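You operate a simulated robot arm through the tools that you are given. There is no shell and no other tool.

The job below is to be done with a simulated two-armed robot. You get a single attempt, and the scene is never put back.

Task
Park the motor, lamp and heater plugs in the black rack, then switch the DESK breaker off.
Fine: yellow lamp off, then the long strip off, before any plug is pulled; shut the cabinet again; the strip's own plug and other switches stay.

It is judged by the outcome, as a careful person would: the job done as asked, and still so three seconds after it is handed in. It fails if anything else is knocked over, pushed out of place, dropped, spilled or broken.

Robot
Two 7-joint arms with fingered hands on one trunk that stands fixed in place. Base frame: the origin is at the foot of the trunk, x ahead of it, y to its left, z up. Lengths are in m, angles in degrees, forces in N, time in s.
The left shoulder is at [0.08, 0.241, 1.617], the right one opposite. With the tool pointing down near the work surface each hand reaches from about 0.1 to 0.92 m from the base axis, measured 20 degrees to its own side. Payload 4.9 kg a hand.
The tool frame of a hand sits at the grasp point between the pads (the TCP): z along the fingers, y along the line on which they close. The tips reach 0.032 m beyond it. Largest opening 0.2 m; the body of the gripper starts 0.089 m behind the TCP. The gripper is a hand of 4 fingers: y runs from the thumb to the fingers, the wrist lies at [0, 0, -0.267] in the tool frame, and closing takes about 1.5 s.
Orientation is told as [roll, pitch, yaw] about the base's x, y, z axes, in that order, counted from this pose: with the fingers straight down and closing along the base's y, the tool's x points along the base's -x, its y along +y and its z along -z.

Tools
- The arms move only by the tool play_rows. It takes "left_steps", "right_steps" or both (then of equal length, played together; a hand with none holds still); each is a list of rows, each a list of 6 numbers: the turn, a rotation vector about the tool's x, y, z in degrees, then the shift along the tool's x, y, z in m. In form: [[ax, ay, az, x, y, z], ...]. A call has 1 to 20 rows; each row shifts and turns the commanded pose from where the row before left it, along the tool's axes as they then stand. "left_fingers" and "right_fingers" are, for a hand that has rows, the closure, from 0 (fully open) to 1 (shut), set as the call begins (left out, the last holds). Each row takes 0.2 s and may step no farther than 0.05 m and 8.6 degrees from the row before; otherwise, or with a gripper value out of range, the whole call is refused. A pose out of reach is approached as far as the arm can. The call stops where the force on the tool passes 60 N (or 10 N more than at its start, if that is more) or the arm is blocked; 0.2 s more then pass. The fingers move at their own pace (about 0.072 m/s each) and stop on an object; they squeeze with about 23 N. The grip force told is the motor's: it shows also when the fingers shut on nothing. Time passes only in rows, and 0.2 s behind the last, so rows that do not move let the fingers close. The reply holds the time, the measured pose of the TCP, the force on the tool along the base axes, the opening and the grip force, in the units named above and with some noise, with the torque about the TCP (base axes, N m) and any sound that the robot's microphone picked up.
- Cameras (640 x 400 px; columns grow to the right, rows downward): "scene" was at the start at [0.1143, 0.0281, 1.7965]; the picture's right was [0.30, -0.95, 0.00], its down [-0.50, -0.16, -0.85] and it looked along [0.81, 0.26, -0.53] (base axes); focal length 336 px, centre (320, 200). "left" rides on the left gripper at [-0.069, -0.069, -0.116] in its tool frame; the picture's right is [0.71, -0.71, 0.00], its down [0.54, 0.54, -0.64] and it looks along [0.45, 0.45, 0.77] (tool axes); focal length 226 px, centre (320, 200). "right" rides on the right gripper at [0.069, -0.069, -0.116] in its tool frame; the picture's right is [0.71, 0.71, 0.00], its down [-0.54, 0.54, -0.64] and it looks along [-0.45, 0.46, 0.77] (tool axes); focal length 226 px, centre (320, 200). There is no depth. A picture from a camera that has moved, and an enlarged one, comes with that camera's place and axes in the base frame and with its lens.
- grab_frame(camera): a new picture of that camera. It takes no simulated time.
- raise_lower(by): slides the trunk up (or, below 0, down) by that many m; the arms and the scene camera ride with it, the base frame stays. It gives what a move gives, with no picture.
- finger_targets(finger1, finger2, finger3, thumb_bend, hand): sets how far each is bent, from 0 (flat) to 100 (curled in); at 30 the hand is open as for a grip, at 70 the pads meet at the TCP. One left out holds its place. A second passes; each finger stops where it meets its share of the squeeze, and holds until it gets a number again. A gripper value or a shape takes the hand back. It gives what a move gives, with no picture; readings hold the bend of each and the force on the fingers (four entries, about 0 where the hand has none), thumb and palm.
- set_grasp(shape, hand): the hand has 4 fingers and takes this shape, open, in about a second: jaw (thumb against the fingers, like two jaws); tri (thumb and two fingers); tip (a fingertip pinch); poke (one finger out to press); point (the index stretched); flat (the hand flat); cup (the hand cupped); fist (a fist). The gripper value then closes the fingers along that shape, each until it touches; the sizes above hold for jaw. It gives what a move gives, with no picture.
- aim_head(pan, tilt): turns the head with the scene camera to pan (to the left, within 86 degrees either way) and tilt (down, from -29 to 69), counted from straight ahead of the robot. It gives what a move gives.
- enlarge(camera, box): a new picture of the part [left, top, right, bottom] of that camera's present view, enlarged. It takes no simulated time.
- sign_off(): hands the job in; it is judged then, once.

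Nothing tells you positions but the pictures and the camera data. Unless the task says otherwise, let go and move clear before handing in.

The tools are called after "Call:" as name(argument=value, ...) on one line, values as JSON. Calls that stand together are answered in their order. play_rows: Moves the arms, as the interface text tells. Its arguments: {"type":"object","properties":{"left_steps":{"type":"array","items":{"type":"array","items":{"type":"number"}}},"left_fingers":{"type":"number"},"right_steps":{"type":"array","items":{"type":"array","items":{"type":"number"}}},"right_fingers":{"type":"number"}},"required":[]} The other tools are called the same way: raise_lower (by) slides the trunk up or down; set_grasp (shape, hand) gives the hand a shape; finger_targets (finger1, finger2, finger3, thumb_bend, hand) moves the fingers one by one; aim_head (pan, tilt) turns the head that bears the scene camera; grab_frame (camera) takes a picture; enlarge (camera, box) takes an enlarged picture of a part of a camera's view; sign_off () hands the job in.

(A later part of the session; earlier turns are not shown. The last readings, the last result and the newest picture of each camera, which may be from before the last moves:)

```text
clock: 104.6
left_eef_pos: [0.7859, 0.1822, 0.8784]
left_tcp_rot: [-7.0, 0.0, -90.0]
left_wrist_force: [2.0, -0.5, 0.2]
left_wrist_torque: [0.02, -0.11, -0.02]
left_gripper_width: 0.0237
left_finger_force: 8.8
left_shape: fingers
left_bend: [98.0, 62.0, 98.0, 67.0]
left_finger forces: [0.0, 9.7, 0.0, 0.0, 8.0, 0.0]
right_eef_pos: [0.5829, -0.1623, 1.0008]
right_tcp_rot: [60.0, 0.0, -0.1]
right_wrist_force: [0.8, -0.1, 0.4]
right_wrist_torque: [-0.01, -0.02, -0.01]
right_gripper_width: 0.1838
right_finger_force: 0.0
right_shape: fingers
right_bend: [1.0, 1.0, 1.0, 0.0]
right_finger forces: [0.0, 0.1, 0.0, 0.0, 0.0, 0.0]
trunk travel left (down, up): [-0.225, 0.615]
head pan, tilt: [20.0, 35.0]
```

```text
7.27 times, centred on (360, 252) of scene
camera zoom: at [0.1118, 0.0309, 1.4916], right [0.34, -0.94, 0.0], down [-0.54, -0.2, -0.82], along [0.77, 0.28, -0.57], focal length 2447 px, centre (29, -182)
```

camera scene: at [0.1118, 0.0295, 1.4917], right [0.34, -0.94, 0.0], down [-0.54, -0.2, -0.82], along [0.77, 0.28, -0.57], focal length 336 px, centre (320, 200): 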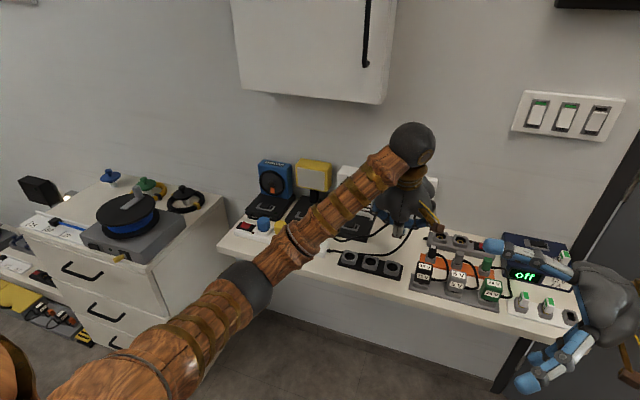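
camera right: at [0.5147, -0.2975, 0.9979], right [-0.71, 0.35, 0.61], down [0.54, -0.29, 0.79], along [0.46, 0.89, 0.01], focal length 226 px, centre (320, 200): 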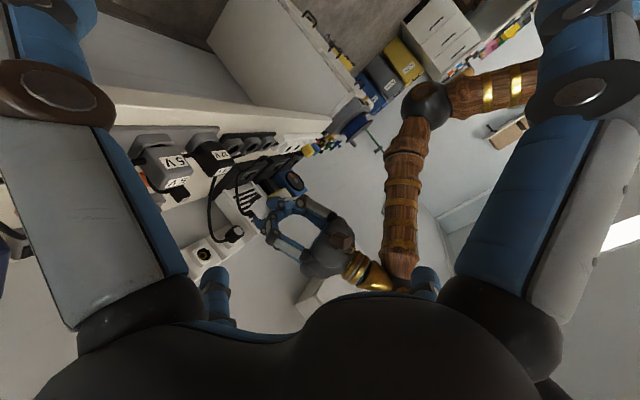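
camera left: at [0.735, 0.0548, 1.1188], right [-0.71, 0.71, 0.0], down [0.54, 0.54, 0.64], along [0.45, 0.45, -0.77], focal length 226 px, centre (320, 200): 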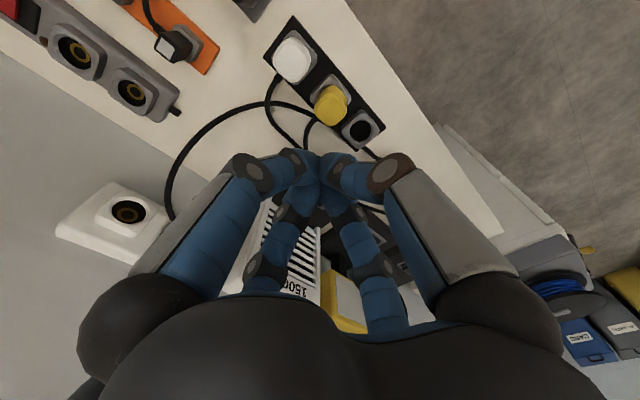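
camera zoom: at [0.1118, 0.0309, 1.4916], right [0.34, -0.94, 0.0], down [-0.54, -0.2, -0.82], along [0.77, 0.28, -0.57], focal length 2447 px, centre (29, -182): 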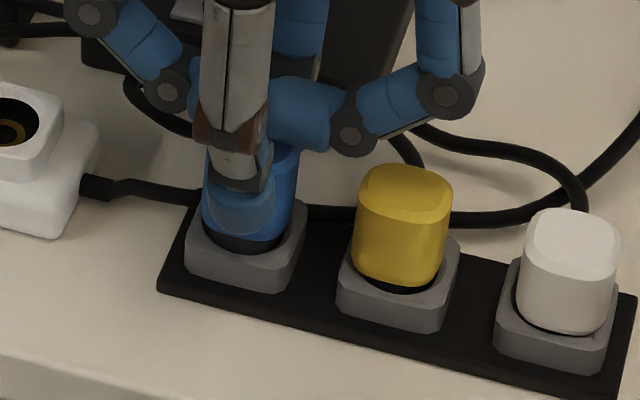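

Call:
play_rows(left_steps=[[0, 0, 0, 0, 0.0015, 0.003], [0, 0, 0, 0, 0.0004, 0.003], [0, 0, 0, 0, 0, 0]])

Call:
enlarge(camera="right", box=[240, 125, 310, 185])

```text
clock: 105.4
left_eef_pos: [0.7852, 0.1811, 0.8754]
left_tcp_rot: [-6.9, 0.0, -90.0]
left_wrist_force: [0.6, -0.3, 12.9]
left_wrist_torque: [-0.02, -0.08, 0.01]
left_gripper_width: 0.0237
left_finger_force: 11.3
left_shape: fingers
left_bend: [98.0, 62.0, 98.0, 67.0]
left_finger forces: [0.0, 10.7, 0.0, 0.0, 12.1, 0.1]
right_eef_pos: [0.5816, -0.1619, 1.001]
right_tcp_rot: [60.0, -0.1, -0.1]
right_wrist_force: [0.3, -1.4, -0.1]
right_wrist_torque: [-0.01, 0.0, 0.02]
right_gripper_width: 0.184
right_finger_force: 0.1
right_shape: fingers
right_bend: [1.0, 1.0, 1.0, 0.0]
right_finger forces: [0.1, 0.0, 0.0, 0.0, 0.1, 0.0]
trunk travel left (down, up): [-0.225, 0.615]
head pan, tilt: [20.0, 35.0]
```

```text
6.67 times, centred on (275, 155) of right
camera zoom: at [0.5136, -0.2965, 0.9993], right [-0.71, 0.35, 0.61], down [0.54, -0.29, 0.79], along [0.46, 0.89, 0.01], focal length 1507 px, centre (620, 500)
```

zoom: 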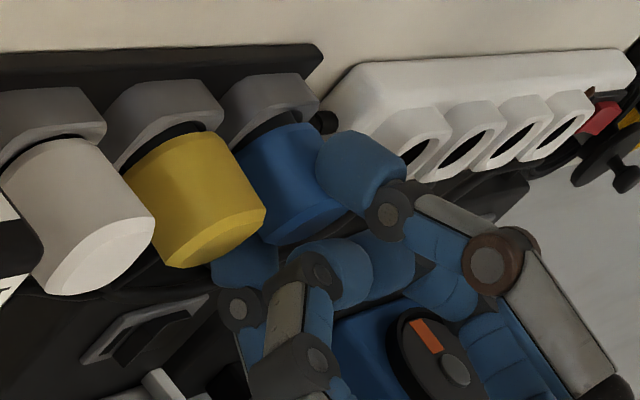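

Call:
play_rows(left_steps=[[0, 0, 0, 0.001, 0.0004, 0.003], [0, 0, 0, 0, 0.0004, 0.003], [0, 0, 0, 0, 0, 0]])

Call:
enlarge(camera="right", box=[240, 125, 310, 185])

Call:
enlarge(camera="scene", box=[330, 225, 390, 280])

```text
clock: 106.2
left_eef_pos: [0.7838, 0.1822, 0.8671]
left_tcp_rot: [-7.0, 0.0, -90.0]
left_wrist_force: [-3.0, -2.3, 14.6]
left_wrist_torque: [-0.08, 0.04, 0.04]
left_gripper_width: 0.0233
left_finger_force: 12.0
left_shape: fingers
left_bend: [98.0, 62.0, 98.0, 67.0]
left_finger forces: [0.0, 9.7, 0.0, 0.0, 14.2, 0.1]
right_eef_pos: [0.5805, -0.1624, 1.0008]
right_tcp_rot: [60.1, -0.1, -0.1]
right_wrist_force: [0.0, 0.6, 0.0]
right_wrist_torque: [0.02, -0.01, 0.02]
right_gripper_width: 0.1839
right_finger_force: 0.1
right_shape: fingers
right_bend: [1.0, 1.0, 1.0, 0.0]
right_finger forces: [0.1, 0.1, 0.0, 0.1, 0.0, 0.0]
trunk travel left (down, up): [-0.225, 0.615]
head pan, tilt: [20.0, 35.0]
```

```text
6.67 times, centred on (275, 155) of right
camera zoom: at [0.5132, -0.2968, 0.9992], right [-0.71, 0.35, 0.61], down [0.54, -0.29, 0.79], along [0.46, 0.89, 0.01], focal length 1507 px, centre (620, 500)
```

zoom: 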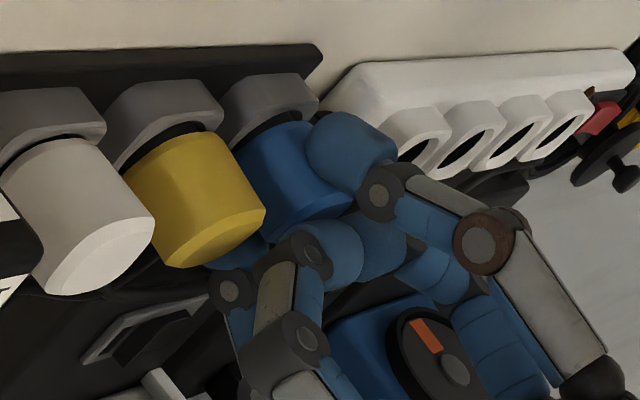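

```text
7.27 times, centred on (360, 252) of scene
camera zoom: at [0.1095, 0.0301, 1.4918], right [0.34, -0.94, 0.0], down [-0.54, -0.2, -0.82], along [0.77, 0.28, -0.57], focal length 2447 px, centre (29, -182)
```

zoom: 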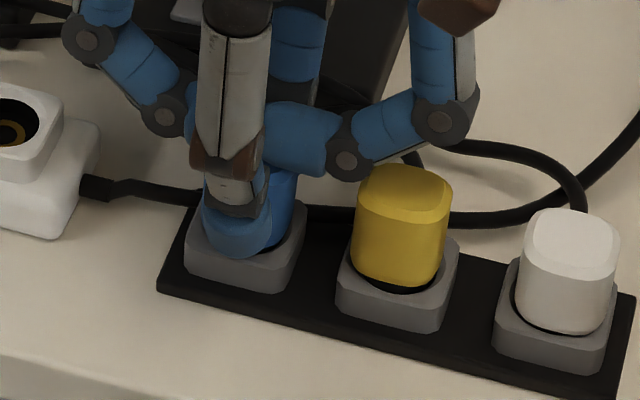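

The fingers slide now at about 15 N. I'll release, rise, and then press the blue plug home with closed tips.

Call:
finger_targets(hand="left", finger2=50, thumb_bend=50)

Call:
play_rows(left_steps=[[0, 0, 0, 0, 0, -0.005], [0, 0, 0, 0, 0, -0.01], [0, 0, 0, 0, 0, -0.025], [-3.5, 0, 0, 0, -0.003, -0.04], [-3.5, 0, 0, 0, -0.003, -0.04], [0, 0, 0, 0, 0, 0]])

Call:
finger_targets(hand="left", finger1=50, finger2=50, finger3=50, thumb_bend=50)

Call:
finger_targets(hand="left", finger1=72, finger2=72, finger3=72, thumb_bend=72)

Call:
enlarge(camera="scene", box=[320, 215, 420, 290])

Call:
enlarge(camera="right", box=[230, 125, 300, 185])

```text
clock: 107.2
left_eef_pos: [0.7867, 0.1833, 0.8667]
left_tcp_rot: [-7.0, 0.0, -90.0]
left_wrist_force: [-0.2, 0.9, 0.1]
left_wrist_torque: [0.0, 0.0, -0.01]
left_gripper_width: 0.0569
left_finger_force: 0.0
left_shape: fingers
left_bend: [98.0, 50.0, 98.0, 50.0]
left_finger forces: [0.0, 0.0, 0.0, 0.0, 0.0, 0.0]
right_eef_pos: [0.5836, -0.1621, 1.0006]
right_tcp_rot: [60.0, 0.0, -0.2]
right_wrist_force: [0.2, 0.0, 0.7]
right_wrist_torque: [-0.01, -0.02, 0.0]
right_gripper_width: 0.1841
right_finger_force: 0.0
right_shape: fingers
right_bend: [1.0, 1.0, 1.0, 0.0]
right_finger forces: [0.1, 0.1, 0.1, 0.1, 0.0, 0.0]
trunk travel left (down, up): [-0.225, 0.615]
head pan, tilt: [20.0, 35.0]
```

```text
clock: 108.6
left_eef_pos: [0.794, 0.1819, 0.9852]
left_tcp_rot: [-0.1, 0.0, -90.1]
left_wrist_force: [0.1, 0.0, 0.3]
left_wrist_torque: [-0.02, 0.01, 0.01]
left_gripper_width: 0.0573
left_finger_force: 0.1
left_shape: fingers
left_bend: [98.0, 50.0, 98.0, 50.0]
left_finger forces: [0.0, 0.1, 0.0, 0.0, 0.1, 0.1]
right_eef_pos: [0.5832, -0.1613, 0.9997]
right_tcp_rot: [60.0, 0.0, -0.1]
right_wrist_force: [1.1, 0.0, -0.8]
right_wrist_torque: [-0.02, 0.01, -0.01]
right_gripper_width: 0.1839
right_finger_force: 0.0
right_shape: fingers
right_bend: [1.0, 1.0, 1.0, 0.0]
right_finger forces: [0.0, 0.0, 0.0, 0.0, 0.0, 0.1]
trunk travel left (down, up): [-0.225, 0.615]
head pan, tilt: [20.0, 35.0]
```

```text
clock: 109.6
left_eef_pos: [0.7954, 0.1815, 0.9853]
left_tcp_rot: [0.1, 0.0, -90.0]
left_wrist_force: [0.3, -0.2, -0.4]
left_wrist_torque: [0.01, -0.01, -0.03]
left_gripper_width: 0.0691
left_finger_force: 0.2
left_shape: fingers
left_bend: [50.0, 50.0, 50.0, 50.0]
left_finger forces: [0.0, 0.1, 0.1, 0.1, 0.1, 0.1]
right_eef_pos: [0.583, -0.1619, 0.9999]
right_tcp_rot: [60.0, -0.1, -0.1]
right_wrist_force: [-0.2, -0.4, -0.9]
right_wrist_torque: [-0.05, -0.02, 0.04]
right_gripper_width: 0.1842
right_finger_force: 0.0
right_shape: fingers
right_bend: [1.0, 1.0, 1.0, 0.0]
right_finger forces: [0.0, 0.1, 0.0, 0.1, 0.0, 0.0]
trunk travel left (down, up): [-0.225, 0.615]
head pan, tilt: [20.0, 35.0]
```

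```text
clock: 110.6
left_eef_pos: [0.7942, 0.1812, 0.986]
left_tcp_rot: [0.0, -0.1, -90.0]
left_wrist_force: [0.4, -0.6, 0.4]
left_wrist_torque: [0.0, -0.02, -0.01]
left_gripper_width: 0.0008
left_finger_force: 0.1
left_shape: fingers
left_bend: [69.0, 69.0, 69.0, 69.0]
left_finger forces: [0.0, 0.0, 0.0, 0.0, 0.1, 0.0]
right_eef_pos: [0.5834, -0.1612, 0.999]
right_tcp_rot: [60.0, -0.1, -0.1]
right_wrist_force: [0.3, 0.0, -0.3]
right_wrist_torque: [0.02, 0.04, 0.01]
right_gripper_width: 0.184
right_finger_force: 0.1
right_shape: fingers
right_bend: [1.0, 1.0, 1.0, 0.0]
right_finger forces: [0.0, 0.0, 0.0, 0.0, 0.0, 0.0]
trunk travel left (down, up): [-0.225, 0.615]
head pan, tilt: [20.0, 35.0]
```

```text
5.33 times, centred on (370, 252) of scene
camera zoom: at [0.1116, 0.0309, 1.4916], right [0.34, -0.94, 0.0], down [-0.54, -0.2, -0.82], along [0.77, 0.28, -0.57], focal length 1794 px, centre (53, -80)
```

zoom: 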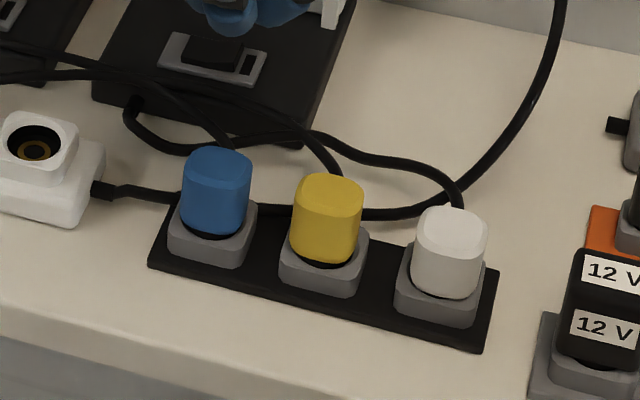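

```text
6.67 times, centred on (265, 155) of right
camera zoom: at [0.5146, -0.2963, 0.9986], right [-0.71, 0.35, 0.61], down [0.54, -0.29, 0.79], along [0.46, 0.89, 0.01], focal length 1507 px, centre (687, 500)
```

zoom: 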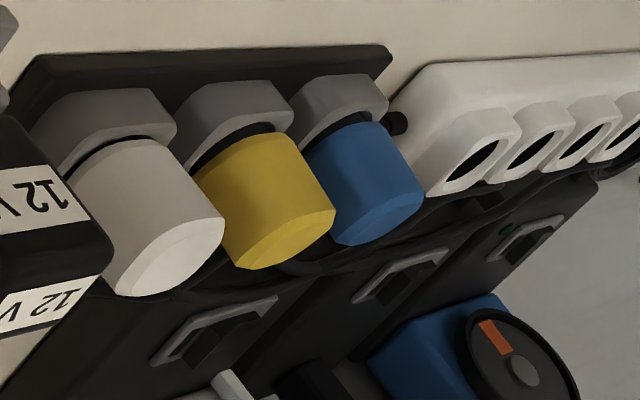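

Call:
enlarge(camera="scene", box=[345, 238, 375, 268])

Call:
enlarge(camera="scene", box=[367, 243, 397, 273])

Call:
enlarge(camera="scene", box=[388, 250, 418, 280])

```text
13.33 times, centred on (360, 253) of scene
camera zoom: at [0.1116, 0.0309, 1.4916], right [0.34, -0.94, 0.0], down [-0.54, -0.2, -0.82], along [0.77, 0.28, -0.57], focal length 4486 px, centre (-213, -507)
```

zoom: 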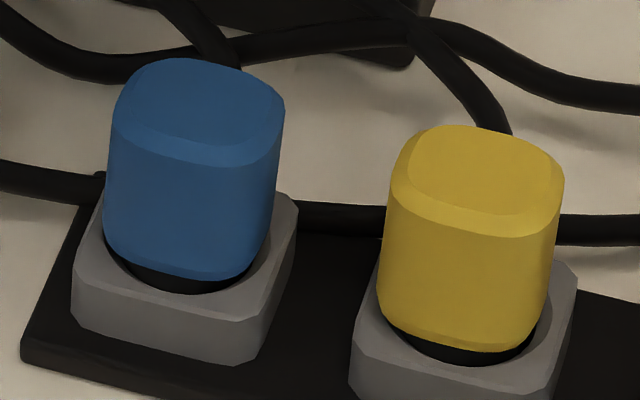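

```text
13.33 times, centred on (382, 258) of scene
camera zoom: at [0.1116, 0.0309, 1.4916], right [0.34, -0.94, 0.0], down [-0.54, -0.2, -0.82], along [0.77, 0.28, -0.57], focal length 4486 px, centre (-507, -573)
```

zoom: 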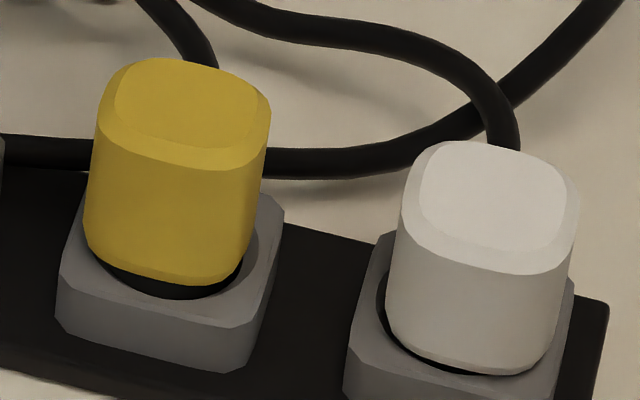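

```text
13.33 times, centred on (403, 265) of scene
camera zoom: at [0.1116, 0.0309, 1.4916], right [0.34, -0.94, 0.0], down [-0.54, -0.2, -0.82], along [0.77, 0.28, -0.57], focal length 4486 px, centre (-787, -667)
```

zoom: 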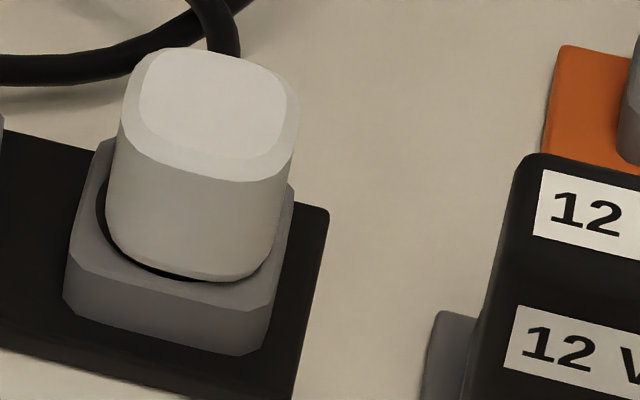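

All three plugs are parked; yellow and blue appear about 2 mm higher than white. I'll press the blue one firmly with the closed tips.

Call:
play_rows(left_steps=[[0, 0, 0, 0.004, -0.008, 0.03], [0, 0, 0, 0, 0, 0.04], [0, 0, 0, 0, 0, 0.018], [0, 0, 0, 0, 0, 0.004], [0, 0, 0, 0, 0, 0.003], [0, 0, 0, 0, 0, 0.002]])

Call:
play_rows(left_steps=[[0, 0, 0, 0, 0, 0.002], [0, 0, 0, 0, 0, 0.002], [0, 0, 0, 0, 0, 0]])

Call:
enlarge(camera="right", box=[230, 125, 300, 185])

```text
clock: 112.0
left_eef_pos: [0.7822, 0.1874, 0.8905]
left_tcp_rot: [0.4, 0.0, -90.1]
left_wrist_force: [2.6, 0.3, 24.4]
left_wrist_torque: [-0.01, -0.04, 0.03]
left_gripper_width: 0.0007
left_finger_force: 19.8
left_shape: fingers
left_bend: [68.0, 69.0, 68.0, 71.0]
left_finger forces: [19.6, 0.1, 19.4, 0.0, 0.0, 0.0]
right_eef_pos: [0.5801, -0.1631, 1.0023]
right_tcp_rot: [60.1, -0.1, -0.1]
right_wrist_force: [0.4, -0.3, -0.5]
right_wrist_torque: [-0.02, 0.01, -0.03]
right_gripper_width: 0.184
right_finger_force: 0.0
right_shape: fingers
right_bend: [1.0, 1.0, 1.0, 0.0]
right_finger forces: [0.0, 0.1, 0.0, 0.1, 0.0, 0.1]
trunk travel left (down, up): [-0.225, 0.615]
head pan, tilt: [20.0, 35.0]
```

```text
clock: 112.8
left_eef_pos: [0.7817, 0.1872, 0.889]
left_tcp_rot: [0.4, -0.1, -89.8]
left_wrist_force: [7.0, 9.5, 49.5]
left_wrist_torque: [0.52, -0.26, -0.07]
left_gripper_width: 0.0005
left_finger_force: 38.3
left_shape: fingers
left_bend: [72.0, 68.0, 73.0, 71.0]
left_finger forces: [22.2, 15.7, 38.9, 0.0, 0.0, 0.0]
right_eef_pos: [0.58, -0.1625, 1.0025]
right_tcp_rot: [60.1, -0.2, 0.0]
right_wrist_force: [-0.2, 0.6, -0.2]
right_wrist_torque: [0.02, 0.03, 0.01]
right_gripper_width: 0.184
right_finger_force: 0.1
right_shape: fingers
right_bend: [1.0, 1.0, 1.0, 0.0]
right_finger forces: [0.1, 0.1, 0.0, 0.0, 0.0, 0.0]
trunk travel left (down, up): [-0.225, 0.615]
head pan, tilt: [20.0, 35.0]
```

```text
6.67 times, centred on (265, 155) of right
camera zoom: at [0.5113, -0.2962, 1.0009], right [-0.71, 0.35, 0.61], down [0.54, -0.29, 0.79], along [0.46, 0.89, 0.01], focal length 1507 px, centre (687, 500)
```

zoom: 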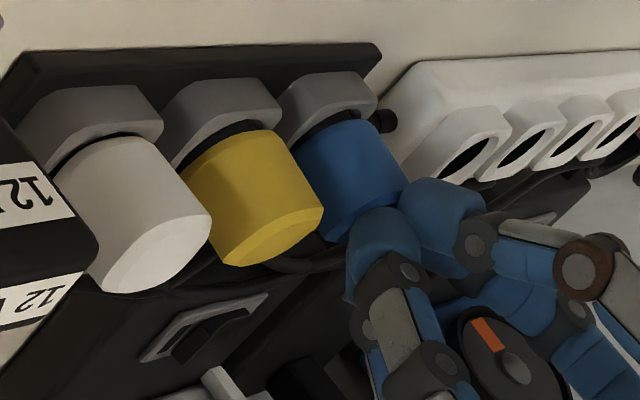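

Blue contacts at the same height as yellow and doesn't move under 50 N, so both are fully home. I'll back off, rise to free space, and reorient the left hand to point at the cabinet.

Call:
play_rows(left_steps=[[0, 0, 0, 0, 0, -0.006], [0, 0, 0, 0, 0, -0.03], [0, 0, 0, 0, 0, -0.05], [0, 0, 0, 0, 0, -0.05], [0, 0, 0, 0.023, -0.012, -0.042], [0, 0, 0, 0.023, -0.012, -0.042], [0, 0, 0, 0.023, -0.012, -0.042], [0, 0, 0, 0.023, -0.012, -0.042], [0, 0, 0, 0.023, -0.012, -0.042]])

Call:
finger_targets(hand="left", finger1=0, finger2=48, finger3=0, thumb_bend=48)

Call:
grab_frame(camera="scene")

Call:
enlarge(camera="scene", box=[320, 215, 420, 290])

```text
clock: 114.8
left_eef_pos: [0.7239, 0.3031, 1.231]
left_tcp_rot: [0.1, 0.0, -90.0]
left_wrist_force: [-0.8, -1.0, -0.1]
left_wrist_torque: [0.02, -0.05, -0.03]
left_gripper_width: 0.0006
left_finger_force: 0.1
left_shape: fingers
left_bend: [71.0, 68.0, 71.0, 71.0]
left_finger forces: [0.1, 0.0, 0.0, 0.1, 0.0, 0.0]
right_eef_pos: [0.5813, -0.1624, 0.9999]
right_tcp_rot: [60.0, -0.1, -0.1]
right_wrist_force: [-0.1, -0.5, 0.2]
right_wrist_torque: [-0.01, -0.01, -0.05]
right_gripper_width: 0.184
right_finger_force: 0.1
right_shape: fingers
right_bend: [1.0, 1.0, 1.0, 0.0]
right_finger forces: [0.1, 0.1, 0.0, 0.0, 0.1, 0.1]
trunk travel left (down, up): [-0.225, 0.615]
head pan, tilt: [20.0, 35.0]
```

```text
clock: 115.8
left_eef_pos: [0.7248, 0.3034, 1.2281]
left_tcp_rot: [0.0, 0.1, -90.0]
left_wrist_force: [-0.5, -0.6, 0.1]
left_wrist_torque: [0.01, -0.02, 0.0]
left_gripper_width: 0.1418
left_finger_force: 0.1
left_shape: fingers
left_bend: [1.0, 48.0, 1.0, 48.0]
left_finger forces: [0.0, 0.0, 0.1, 0.0, 0.0, 0.0]
right_eef_pos: [0.5828, -0.1626, 0.9999]
right_tcp_rot: [60.0, 0.1, -0.1]
right_wrist_force: [0.1, 0.2, 0.0]
right_wrist_torque: [0.0, -0.02, -0.03]
right_gripper_width: 0.1839
right_finger_force: 0.1
right_shape: fingers
right_bend: [1.0, 1.0, 1.0, 0.0]
right_finger forces: [0.0, 0.0, 0.0, 0.0, 0.0, 0.0]
trunk travel left (down, up): [-0.225, 0.615]
head pan, tilt: [20.0, 35.0]
```

```text
taken
camera scene: at [0.1113, 0.0309, 1.4917], right [0.34, -0.94, 0.0], down [-0.54, -0.2, -0.82], along [0.77, 0.28, -0.57], focal length 336 px, centre (320, 200)
```

scene: 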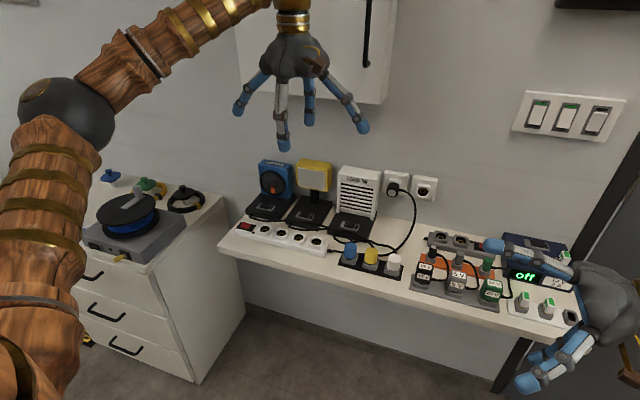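

```text
5.33 times, centred on (370, 252) of scene
camera zoom: at [0.1113, 0.0309, 1.4917], right [0.34, -0.94, 0.0], down [-0.54, -0.2, -0.82], along [0.77, 0.28, -0.57], focal length 1794 px, centre (53, -80)
```

zoom: 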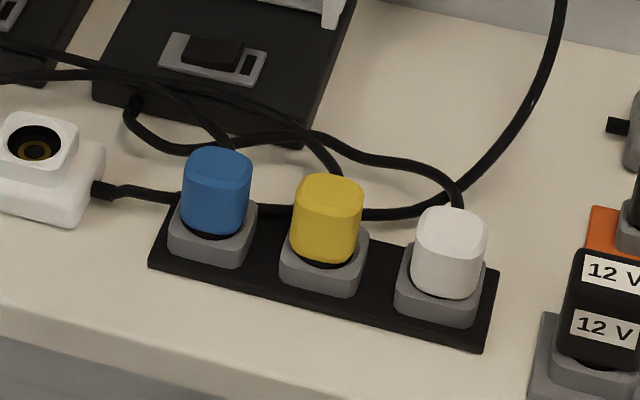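

All three plugs are parked and the shelf is undisturbed. Now I'll aim the head at the cabinet and turn the left hand to point forward.

Call:
aim_head(pan=20, tilt=12)

Call:
play_rows(left_steps=[[-4.6188, -4.6188, -4.6188, 0, 0, 0], [-4.6188, -4.6188, -4.6188, 0, 0, 0], [-4.6188, -4.6188, -4.6188, 0, 0, 0], [-4.6188, -4.6188, -4.6188, 0, 0, 0], [-4.6188, -4.6188, -4.6188, 0, 0, 0], [-4.6188, -4.6188, -4.6188, 0, 0, 0], [-4.6188, -4.6188, -4.6188, 0, 0, 0], [-4.6188, -4.6188, -4.6188, 0, 0, 0], [-4.6188, -4.6188, -4.6188, 0, 0, 0], [-4.6188, -4.6188, -4.6188, 0, 0, 0], [-4.6188, -4.6188, -4.6188, 0, 0, 0], [-4.6188, -4.6188, -4.6188, 0, 0, 0], [-4.6188, -4.6188, -4.6188, 0, 0, 0], [-4.6188, -4.6188, -4.6188, 0, 0, 0], [-4.6188, -4.6188, -4.6188, 0, 0, 0]])

Call:
grab_frame(camera="scene")

Call:
grab_frame(camera="left")

Call:
grab_frame(camera="right")

```text
clock: 116.7
left_eef_pos: [0.7254, 0.3028, 1.2291]
left_tcp_rot: [0.0, 0.0, -90.0]
left_wrist_force: [-0.7, 0.3, 0.0]
left_wrist_torque: [-0.01, 0.04, -0.01]
left_gripper_width: 0.1416
left_finger_force: 0.1
left_shape: fingers
left_bend: [1.0, 48.0, 1.0, 48.0]
left_finger forces: [0.0, 0.1, 0.0, 0.1, 0.0, 0.0]
right_eef_pos: [0.5845, -0.1622, 1.0001]
right_tcp_rot: [60.1, 0.0, -0.1]
right_wrist_force: [0.0, 0.0, 0.6]
right_wrist_torque: [-0.01, 0.01, 0.03]
right_gripper_width: 0.184
right_finger_force: 0.1
right_shape: fingers
right_bend: [1.0, 1.0, 1.0, 0.0]
right_finger forces: [0.0, 0.1, 0.0, 0.0, 0.1, 0.0]
trunk travel left (down, up): [-0.225, 0.615]
head pan, tilt: [20.0, 12.0]
```

```text
clock: 119.8
left_eef_pos: [0.7238, 0.301, 1.2324]
left_tcp_rot: [-138.8, -89.9, 139.0]
left_wrist_force: [0.3, -1.0, 0.4]
left_wrist_torque: [0.0, 0.02, -0.04]
left_gripper_width: 0.1419
left_finger_force: 0.0
left_shape: fingers
left_bend: [1.0, 48.0, 1.0, 48.0]
left_finger forces: [0.0, 0.1, 0.1, 0.0, 0.0, 0.0]
right_eef_pos: [0.5822, -0.1621, 1.0006]
right_tcp_rot: [60.1, 0.0, -0.1]
right_wrist_force: [1.1, -0.8, 0.4]
right_wrist_torque: [0.02, -0.01, 0.0]
right_gripper_width: 0.1841
right_finger_force: 0.1
right_shape: fingers
right_bend: [1.0, 1.0, 1.0, 0.0]
right_finger forces: [0.0, 0.1, 0.0, 0.1, 0.0, 0.0]
trunk travel left (down, up): [-0.225, 0.615]
head pan, tilt: [20.0, 12.0]
```

```text
taken
camera scene: at [0.1164, 0.0317, 1.5286], right [0.34, -0.94, 0.0], down [-0.2, -0.07, -0.98], along [0.92, 0.33, -0.21], focal length 336 px, centre (320, 200)
```

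scene: 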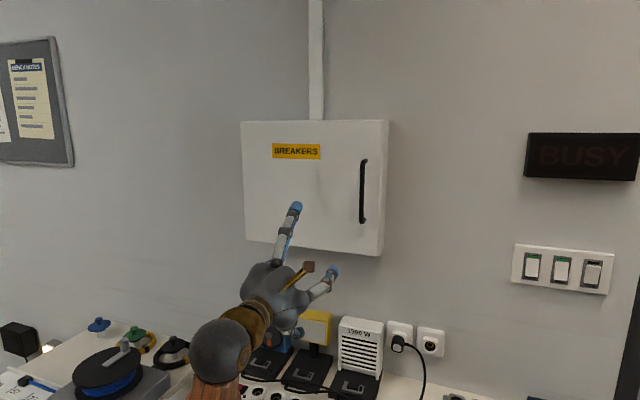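

```text
taken
camera left: at [0.6087, 0.2317, 1.3006], right [0.0, -0.71, -0.71], down [-0.64, 0.54, -0.54], along [0.77, 0.46, -0.45], focal length 226 px, centre (320, 200)
```

left: 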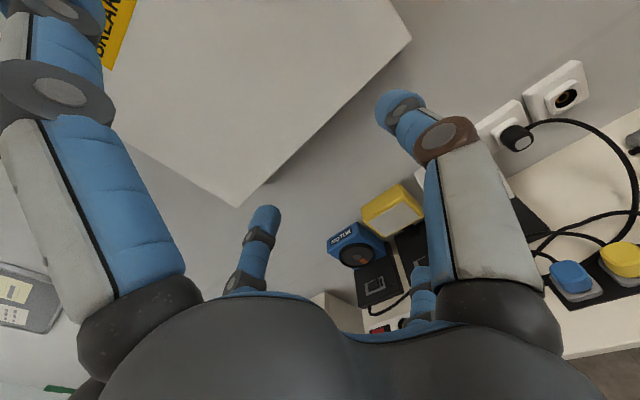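

```text
taken
camera right: at [0.5145, -0.2968, 0.9985], right [-0.71, 0.35, 0.61], down [0.54, -0.29, 0.79], along [0.46, 0.89, 0.01], focal length 226 px, centre (320, 200)
```

right: 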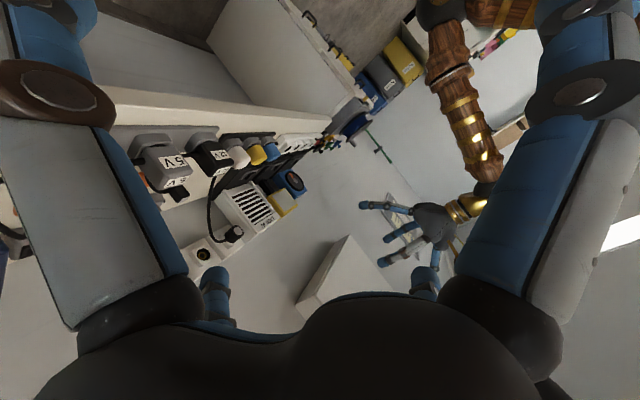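

Call:
enlarge(camera="scene", box=[330, 140, 400, 260])

Call:
enlarge(camera="scene", box=[230, 100, 410, 270])

```text
3.33 times, centred on (365, 200) of scene
camera zoom: at [0.1164, 0.0317, 1.5286], right [0.34, -0.94, 0.0], down [-0.2, -0.07, -0.98], along [0.92, 0.33, -0.21], focal length 1121 px, centre (170, 200)
```

zoom: 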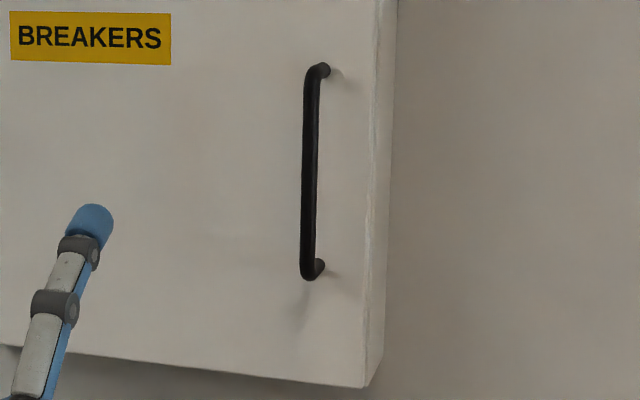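

```text
2.35 times, centred on (320, 185) of scene
camera zoom: at [0.1164, 0.0317, 1.5286], right [0.34, -0.94, 0.0], down [-0.2, -0.07, -0.98], along [0.92, 0.33, -0.21], focal length 792 px, centre (320, 235)
```

zoom: 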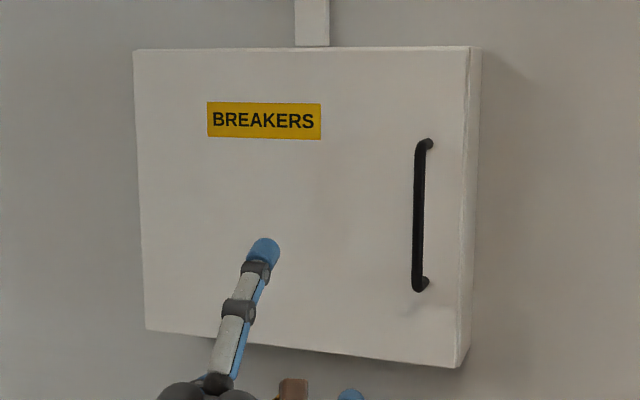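

Handle bar: y≈0.2125, z≈1.303–1.449, x≈0.913. I'll move the left hand in front of it.

Call:
play_rows(left_steps=[[0, 0, 0, -0.0359, -0.0221, 0.019], [0, 0, 0, -0.0359, -0.0221, 0.019], [0, 0, 0, -0.0359, -0.0221, 0.019], [0, 0, 0, -0.0359, -0.0221, 0.019], [0, 0, 0, 0, 0, 0]])

Call:
grab_frame(camera="left")

Call:
grab_frame(camera="scene")

Call:
enlarge(camera="left", box=[200, 60, 440, 240])

```text
clock: 121.0
left_eef_pos: [0.7995, 0.2161, 1.3759]
left_tcp_rot: [-85.2, -89.9, 85.1]
left_wrist_force: [0.0, 0.0, 0.9]
left_wrist_torque: [0.02, 0.0, -0.07]
left_gripper_width: 0.1415
left_finger_force: 0.1
left_shape: fingers
left_bend: [1.0, 48.0, 1.0, 48.0]
left_finger forces: [0.0, 0.0, 0.0, 0.0, 0.1, 0.1]
right_eef_pos: [0.5829, -0.1607, 1.0002]
right_tcp_rot: [60.0, 0.1, -0.2]
right_wrist_force: [0.0, -0.1, 0.4]
right_wrist_torque: [0.02, 0.02, 0.0]
right_gripper_width: 0.1842
right_finger_force: 0.2
right_shape: fingers
right_bend: [1.0, 1.0, 1.0, 0.0]
right_finger forces: [0.0, 0.0, 0.0, 0.0, 0.0, 0.1]
trunk travel left (down, up): [-0.225, 0.615]
head pan, tilt: [20.0, 12.0]
```

```text
taken
camera left: at [0.6845, 0.1469, 1.4457], right [0.0, -0.71, -0.71], down [-0.64, 0.54, -0.54], along [0.77, 0.45, -0.46], focal length 226 px, centre (320, 200)
```

left: 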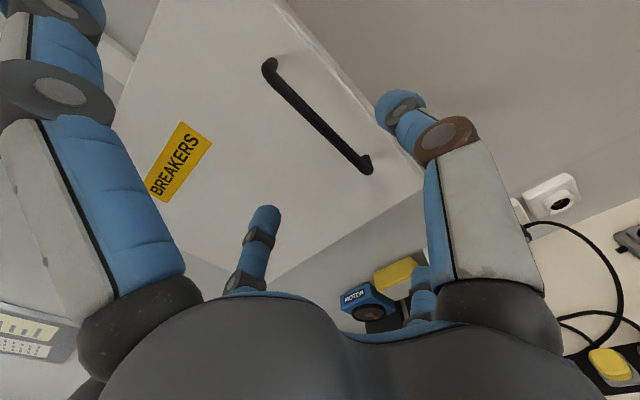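

```text
taken
camera scene: at [0.1164, 0.034, 1.5285], right [0.34, -0.94, 0.0], down [-0.2, -0.07, -0.98], along [0.92, 0.33, -0.21], focal length 336 px, centre (320, 200)
```

scene: 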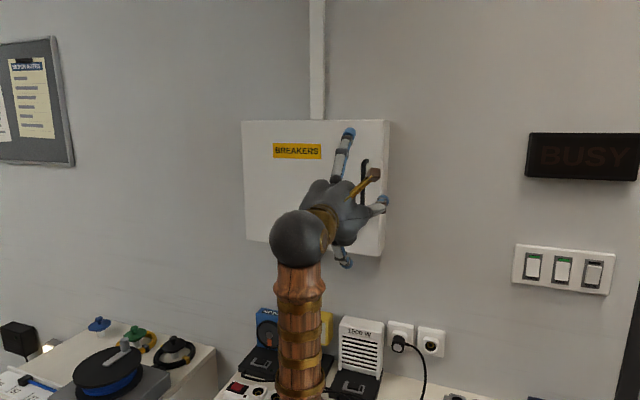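

```text
2.22 times, centred on (320, 150) of left
camera zoom: at [0.6845, 0.1469, 1.4457], right [0.0, -0.71, -0.71], down [-0.64, 0.54, -0.54], along [0.77, 0.45, -0.46], focal length 502 px, centre (320, 311)
```

zoom: 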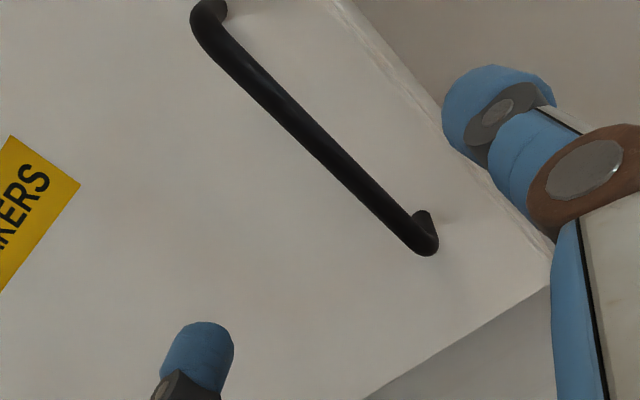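

The bar triangulates to x≈0.9095, y≈0.210. I'll move in so the thumb and finger 2 straddle it, then pinch.

Call:
play_rows(left_steps=[[0, 0, 0, 0, -0.006, 0.03], [0, 0, 0, 0, 0, 0.03], [0, 0, 0, 0, 0, 0.025], [0, 0, 0, 0, 0, 0.007], [0, 0, 0, 0, 0, 0]])

Call:
grab_frame(camera="left")

Call:
enlarge(camera="scene", box=[300, 120, 420, 270])

```text
clock: 122.2
left_eef_pos: [0.8923, 0.2078, 1.3757]
left_tcp_rot: [-101.2, -90.0, 101.3]
left_wrist_force: [-0.1, -0.1, -0.1]
left_wrist_torque: [-0.02, -0.04, 0.01]
left_gripper_width: 0.1418
left_finger_force: 0.1
left_shape: fingers
left_bend: [1.0, 48.0, 1.0, 48.0]
left_finger forces: [0.0, 0.0, 0.0, 0.0, 0.0, 0.0]
right_eef_pos: [0.582, -0.1611, 1.0006]
right_tcp_rot: [60.0, 0.0, -0.1]
right_wrist_force: [-0.2, 0.0, 0.2]
right_wrist_torque: [-0.03, -0.01, -0.01]
right_gripper_width: 0.1842
right_finger_force: 0.0
right_shape: fingers
right_bend: [1.0, 1.0, 1.0, 0.0]
right_finger forces: [0.1, 0.0, 0.0, 0.1, 0.0, 0.0]
trunk travel left (down, up): [-0.225, 0.615]
head pan, tilt: [20.0, 12.0]
```

```text
taken
camera left: at [0.7778, 0.139, 1.4456], right [0.0, -0.71, -0.71], down [-0.64, 0.54, -0.54], along [0.77, 0.46, -0.45], focal length 226 px, centre (320, 200)
```

left: 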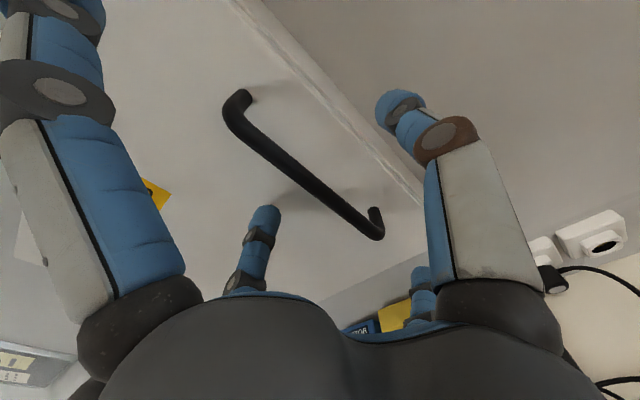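

```text
2.67 times, centred on (360, 195) of scene
camera zoom: at [0.1164, 0.0327, 1.5285], right [0.34, -0.94, 0.0], down [-0.2, -0.07, -0.98], along [0.92, 0.33, -0.21], focal length 897 px, centre (213, 213)
```

zoom: 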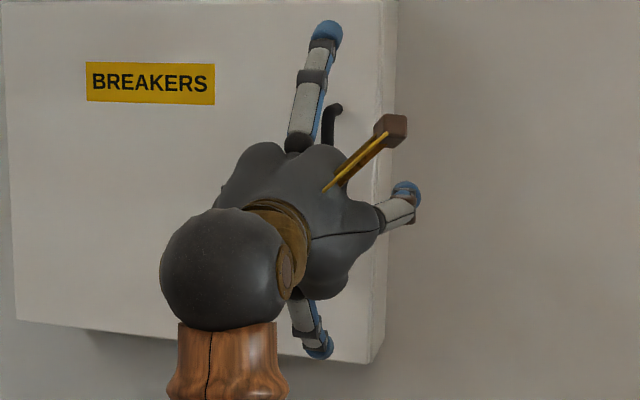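

The bar lies between thumb and finger 2. I'll close the pinch.

Call:
finger_targets(hand="left", finger2=78, thumb_bend=78)

Call:
grab_frame(camera="left")

```text
clock: 123.2
left_eef_pos: [0.8929, 0.2074, 1.3771]
left_tcp_rot: [-86.2, -90.1, 86.2]
left_wrist_force: [0.7, -1.4, 0.3]
left_wrist_torque: [0.0, 0.0, 0.03]
left_gripper_width: 0.1254
left_finger_force: 0.1
left_shape: fingers
left_bend: [1.0, 73.0, 1.0, 75.0]
left_finger forces: [0.1, 0.0, 0.0, 0.0, 0.0, 0.0]
right_eef_pos: [0.5829, -0.163, 0.9991]
right_tcp_rot: [60.0, 0.0, 0.0]
right_wrist_force: [-0.4, 0.8, 1.0]
right_wrist_torque: [-0.03, 0.0, 0.02]
right_gripper_width: 0.184
right_finger_force: 0.0
right_shape: fingers
right_bend: [1.0, 1.0, 1.0, 0.0]
right_finger forces: [0.1, 0.0, 0.0, 0.0, 0.0, 0.0]
trunk travel left (down, up): [-0.225, 0.615]
head pan, tilt: [20.0, 12.0]
```

```text
taken
camera left: at [0.7779, 0.1385, 1.4455], right [0.0, -0.71, -0.71], down [-0.64, 0.54, -0.54], along [0.77, 0.46, -0.45], focal length 226 px, centre (320, 200)
```

left: 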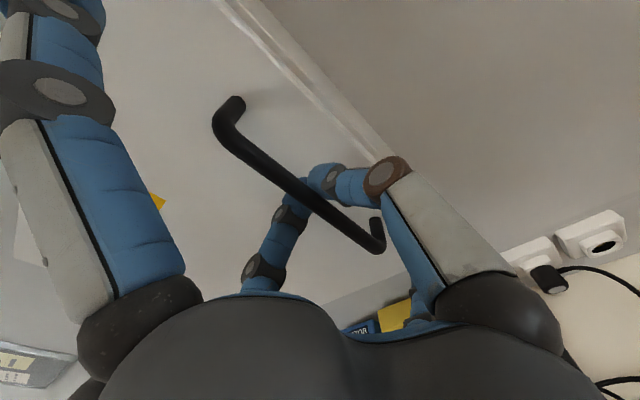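

The fingertips met behind the bar, forming a closed hook around it. I'll pull gently, rotating with the door about its left hinge.

Call:
play_rows(left_steps=[[0, 0, 0, 0, 0, -0.01], [0, 0, 0, 0, 0, -0.01], [0, 0, 0, 0, 0, 0]])

Call:
grab_frame(camera="left")

Call:
enlarge(camera="scene", box=[230, 100, 420, 280])

```text
clock: 124.0
left_eef_pos: [0.873, 0.2071, 1.3762]
left_tcp_rot: [-84.0, -90.1, 84.2]
left_wrist_force: [0.5, 0.2, 0.2]
left_wrist_torque: [-0.01, 0.0, -0.01]
left_gripper_width: 0.1255
left_finger_force: 0.1
left_shape: fingers
left_bend: [1.0, 73.0, 1.0, 75.0]
left_finger forces: [0.0, 0.0, 0.1, 0.0, 0.0, 0.0]
right_eef_pos: [0.5824, -0.1621, 0.9989]
right_tcp_rot: [60.0, 0.1, -0.1]
right_wrist_force: [0.3, 0.2, 0.9]
right_wrist_torque: [0.01, 0.0, -0.02]
right_gripper_width: 0.1838
right_finger_force: 0.1
right_shape: fingers
right_bend: [1.0, 1.0, 1.0, 0.0]
right_finger forces: [0.1, 0.1, 0.1, 0.1, 0.0, 0.1]
trunk travel left (down, up): [-0.225, 0.615]
head pan, tilt: [20.0, 12.0]
```

```text
taken
camera left: at [0.7582, 0.1373, 1.4445], right [0.0, -0.71, -0.71], down [-0.64, 0.54, -0.54], along [0.77, 0.46, -0.45], focal length 226 px, centre (320, 200)
```

left: 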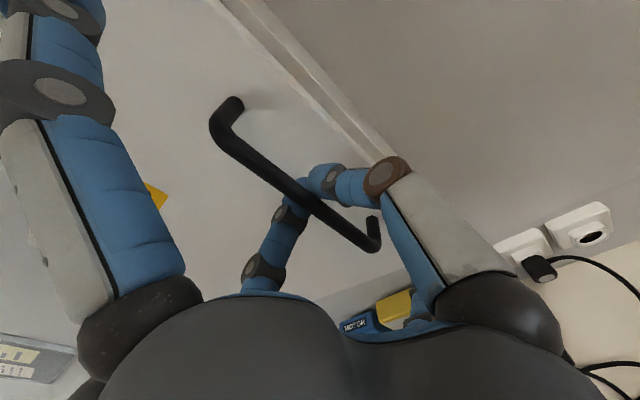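

```text
2.22 times, centred on (325, 190) of scene
camera zoom: at [0.1167, 0.0327, 1.5285], right [0.34, -0.94, 0.0], down [-0.2, -0.07, -0.98], along [0.92, 0.33, -0.21], focal length 748 px, centre (309, 222)
```

zoom: 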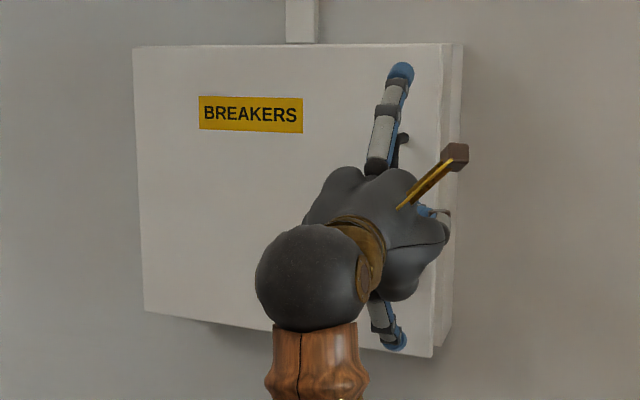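

The door is opening with almost no force. I'll continue along the arc, turning the hand with it to about 30°.

Call:
play_rows(left_steps=[[4, 0, 0, 0, 0.0063, -0.0253], [4, 0, 0, 0, 0.0063, -0.0253], [4, 0, 0, 0, 0.0063, -0.0253], [4, 0, 0, 0, 0.0063, -0.0253], [0, 0, 0, 0, 0, 0]])

Call:
grab_frame(camera="left")

Call:
enlarge(camera="scene", box=[220, 80, 440, 300])

```text
clock: 125.2
left_eef_pos: [0.774, 0.2393, 1.3751]
left_tcp_rot: [42.8, -90.0, -58.9]
left_wrist_force: [-0.6, -0.8, 0.8]
left_wrist_torque: [0.0, 0.01, -0.03]
left_gripper_width: 0.1254
left_finger_force: 0.1
left_shape: fingers
left_bend: [1.0, 73.0, 1.0, 75.0]
left_finger forces: [0.1, 0.0, 0.1, 0.0, 0.1, 0.0]
right_eef_pos: [0.583, -0.1621, 0.9991]
right_tcp_rot: [60.0, 0.0, -0.1]
right_wrist_force: [0.5, 0.3, -0.3]
right_wrist_torque: [0.0, 0.01, 0.01]
right_gripper_width: 0.184
right_finger_force: 0.0
right_shape: fingers
right_bend: [1.0, 1.0, 1.0, 0.0]
right_finger forces: [0.1, 0.0, 0.0, 0.0, 0.0, 0.0]
trunk travel left (down, up): [-0.225, 0.615]
head pan, tilt: [20.0, 12.0]
```

```text
taken
camera left: at [0.6443, 0.2057, 1.4432], right [-0.2, -0.68, -0.71], down [-0.47, 0.7, -0.54], along [0.86, 0.23, -0.45], focal length 226 px, centre (320, 200)
```

left: 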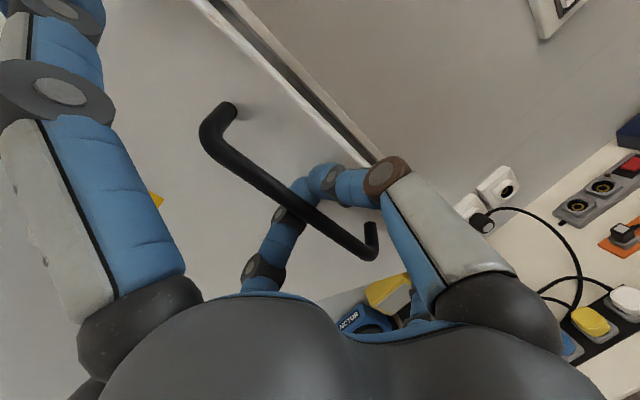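

```text
1.82 times, centred on (330, 190) of scene
camera zoom: at [0.1169, 0.0318, 1.5285], right [0.34, -0.94, 0.0], down [-0.2, -0.07, -0.98], along [0.92, 0.33, -0.21], focal length 612 px, centre (302, 218)
```

zoom: 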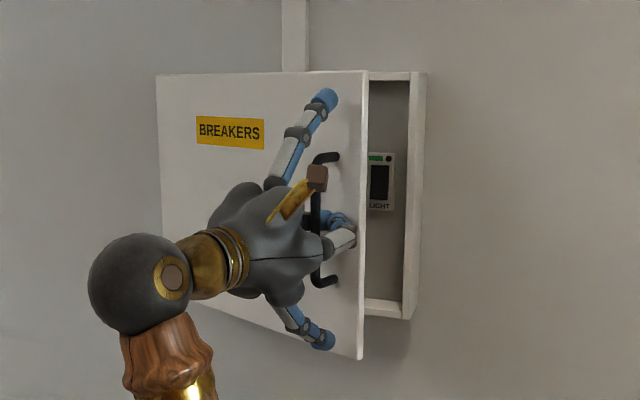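

Call:
play_rows(left_steps=[[4, 0, 0, 0, 0.0063, -0.0253], [4, 0, 0, 0, 0.0063, -0.0253], [4, 0, 0, 0, 0.0063, -0.0253], [4, 0, 0, 0, 0.0063, -0.0253], [4, 0, 0, 0, 0.0063, -0.0253], [0, 0, 0, 0, 0, 0]])

Call:
grab_frame(camera="left")

Call:
grab_frame(camera="scene")

```text
clock: 126.7
left_eef_pos: [0.6731, 0.3201, 1.3725]
left_tcp_rot: [-21.2, -90.0, -14.6]
left_wrist_force: [-0.3, 0.1, -0.1]
left_wrist_torque: [-0.01, 0.01, 0.01]
left_gripper_width: 0.1254
left_finger_force: 0.0
left_shape: fingers
left_bend: [1.0, 73.0, 1.0, 75.0]
left_finger forces: [0.1, 0.1, 0.0, 0.1, 0.0, 0.1]
right_eef_pos: [0.5835, -0.1633, 0.9995]
right_tcp_rot: [60.1, 0.0, -0.1]
right_wrist_force: [0.0, 0.2, 0.6]
right_wrist_torque: [-0.01, 0.0, 0.0]
right_gripper_width: 0.1843
right_finger_force: 0.1
right_shape: fingers
right_bend: [1.0, 1.0, 1.0, 0.0]
right_finger forces: [0.0, 0.1, 0.0, 0.0, 0.0, 0.0]
trunk travel left (down, up): [-0.225, 0.615]
head pan, tilt: [20.0, 12.0]
```

```text
taken
camera left: at [0.5404, 0.3335, 1.4425], right [-0.42, -0.57, -0.71], down [-0.2, 0.82, -0.54], along [0.89, -0.08, -0.45], focal length 226 px, centre (320, 200)
```

left: 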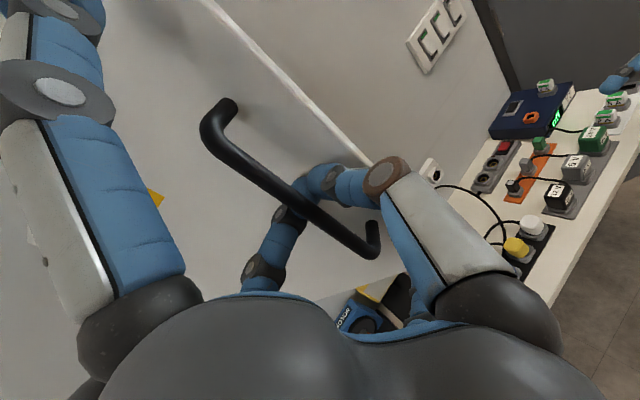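

```text
taken
camera scene: at [0.1166, 0.0317, 1.5285], right [0.34, -0.94, 0.0], down [-0.2, -0.07, -0.98], along [0.92, 0.33, -0.21], focal length 336 px, centre (320, 200)
```

scene: 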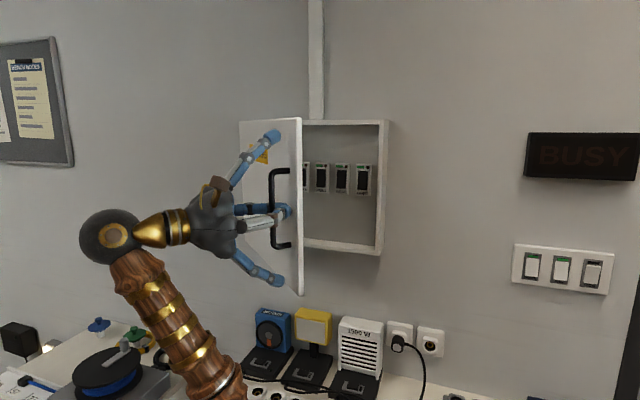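

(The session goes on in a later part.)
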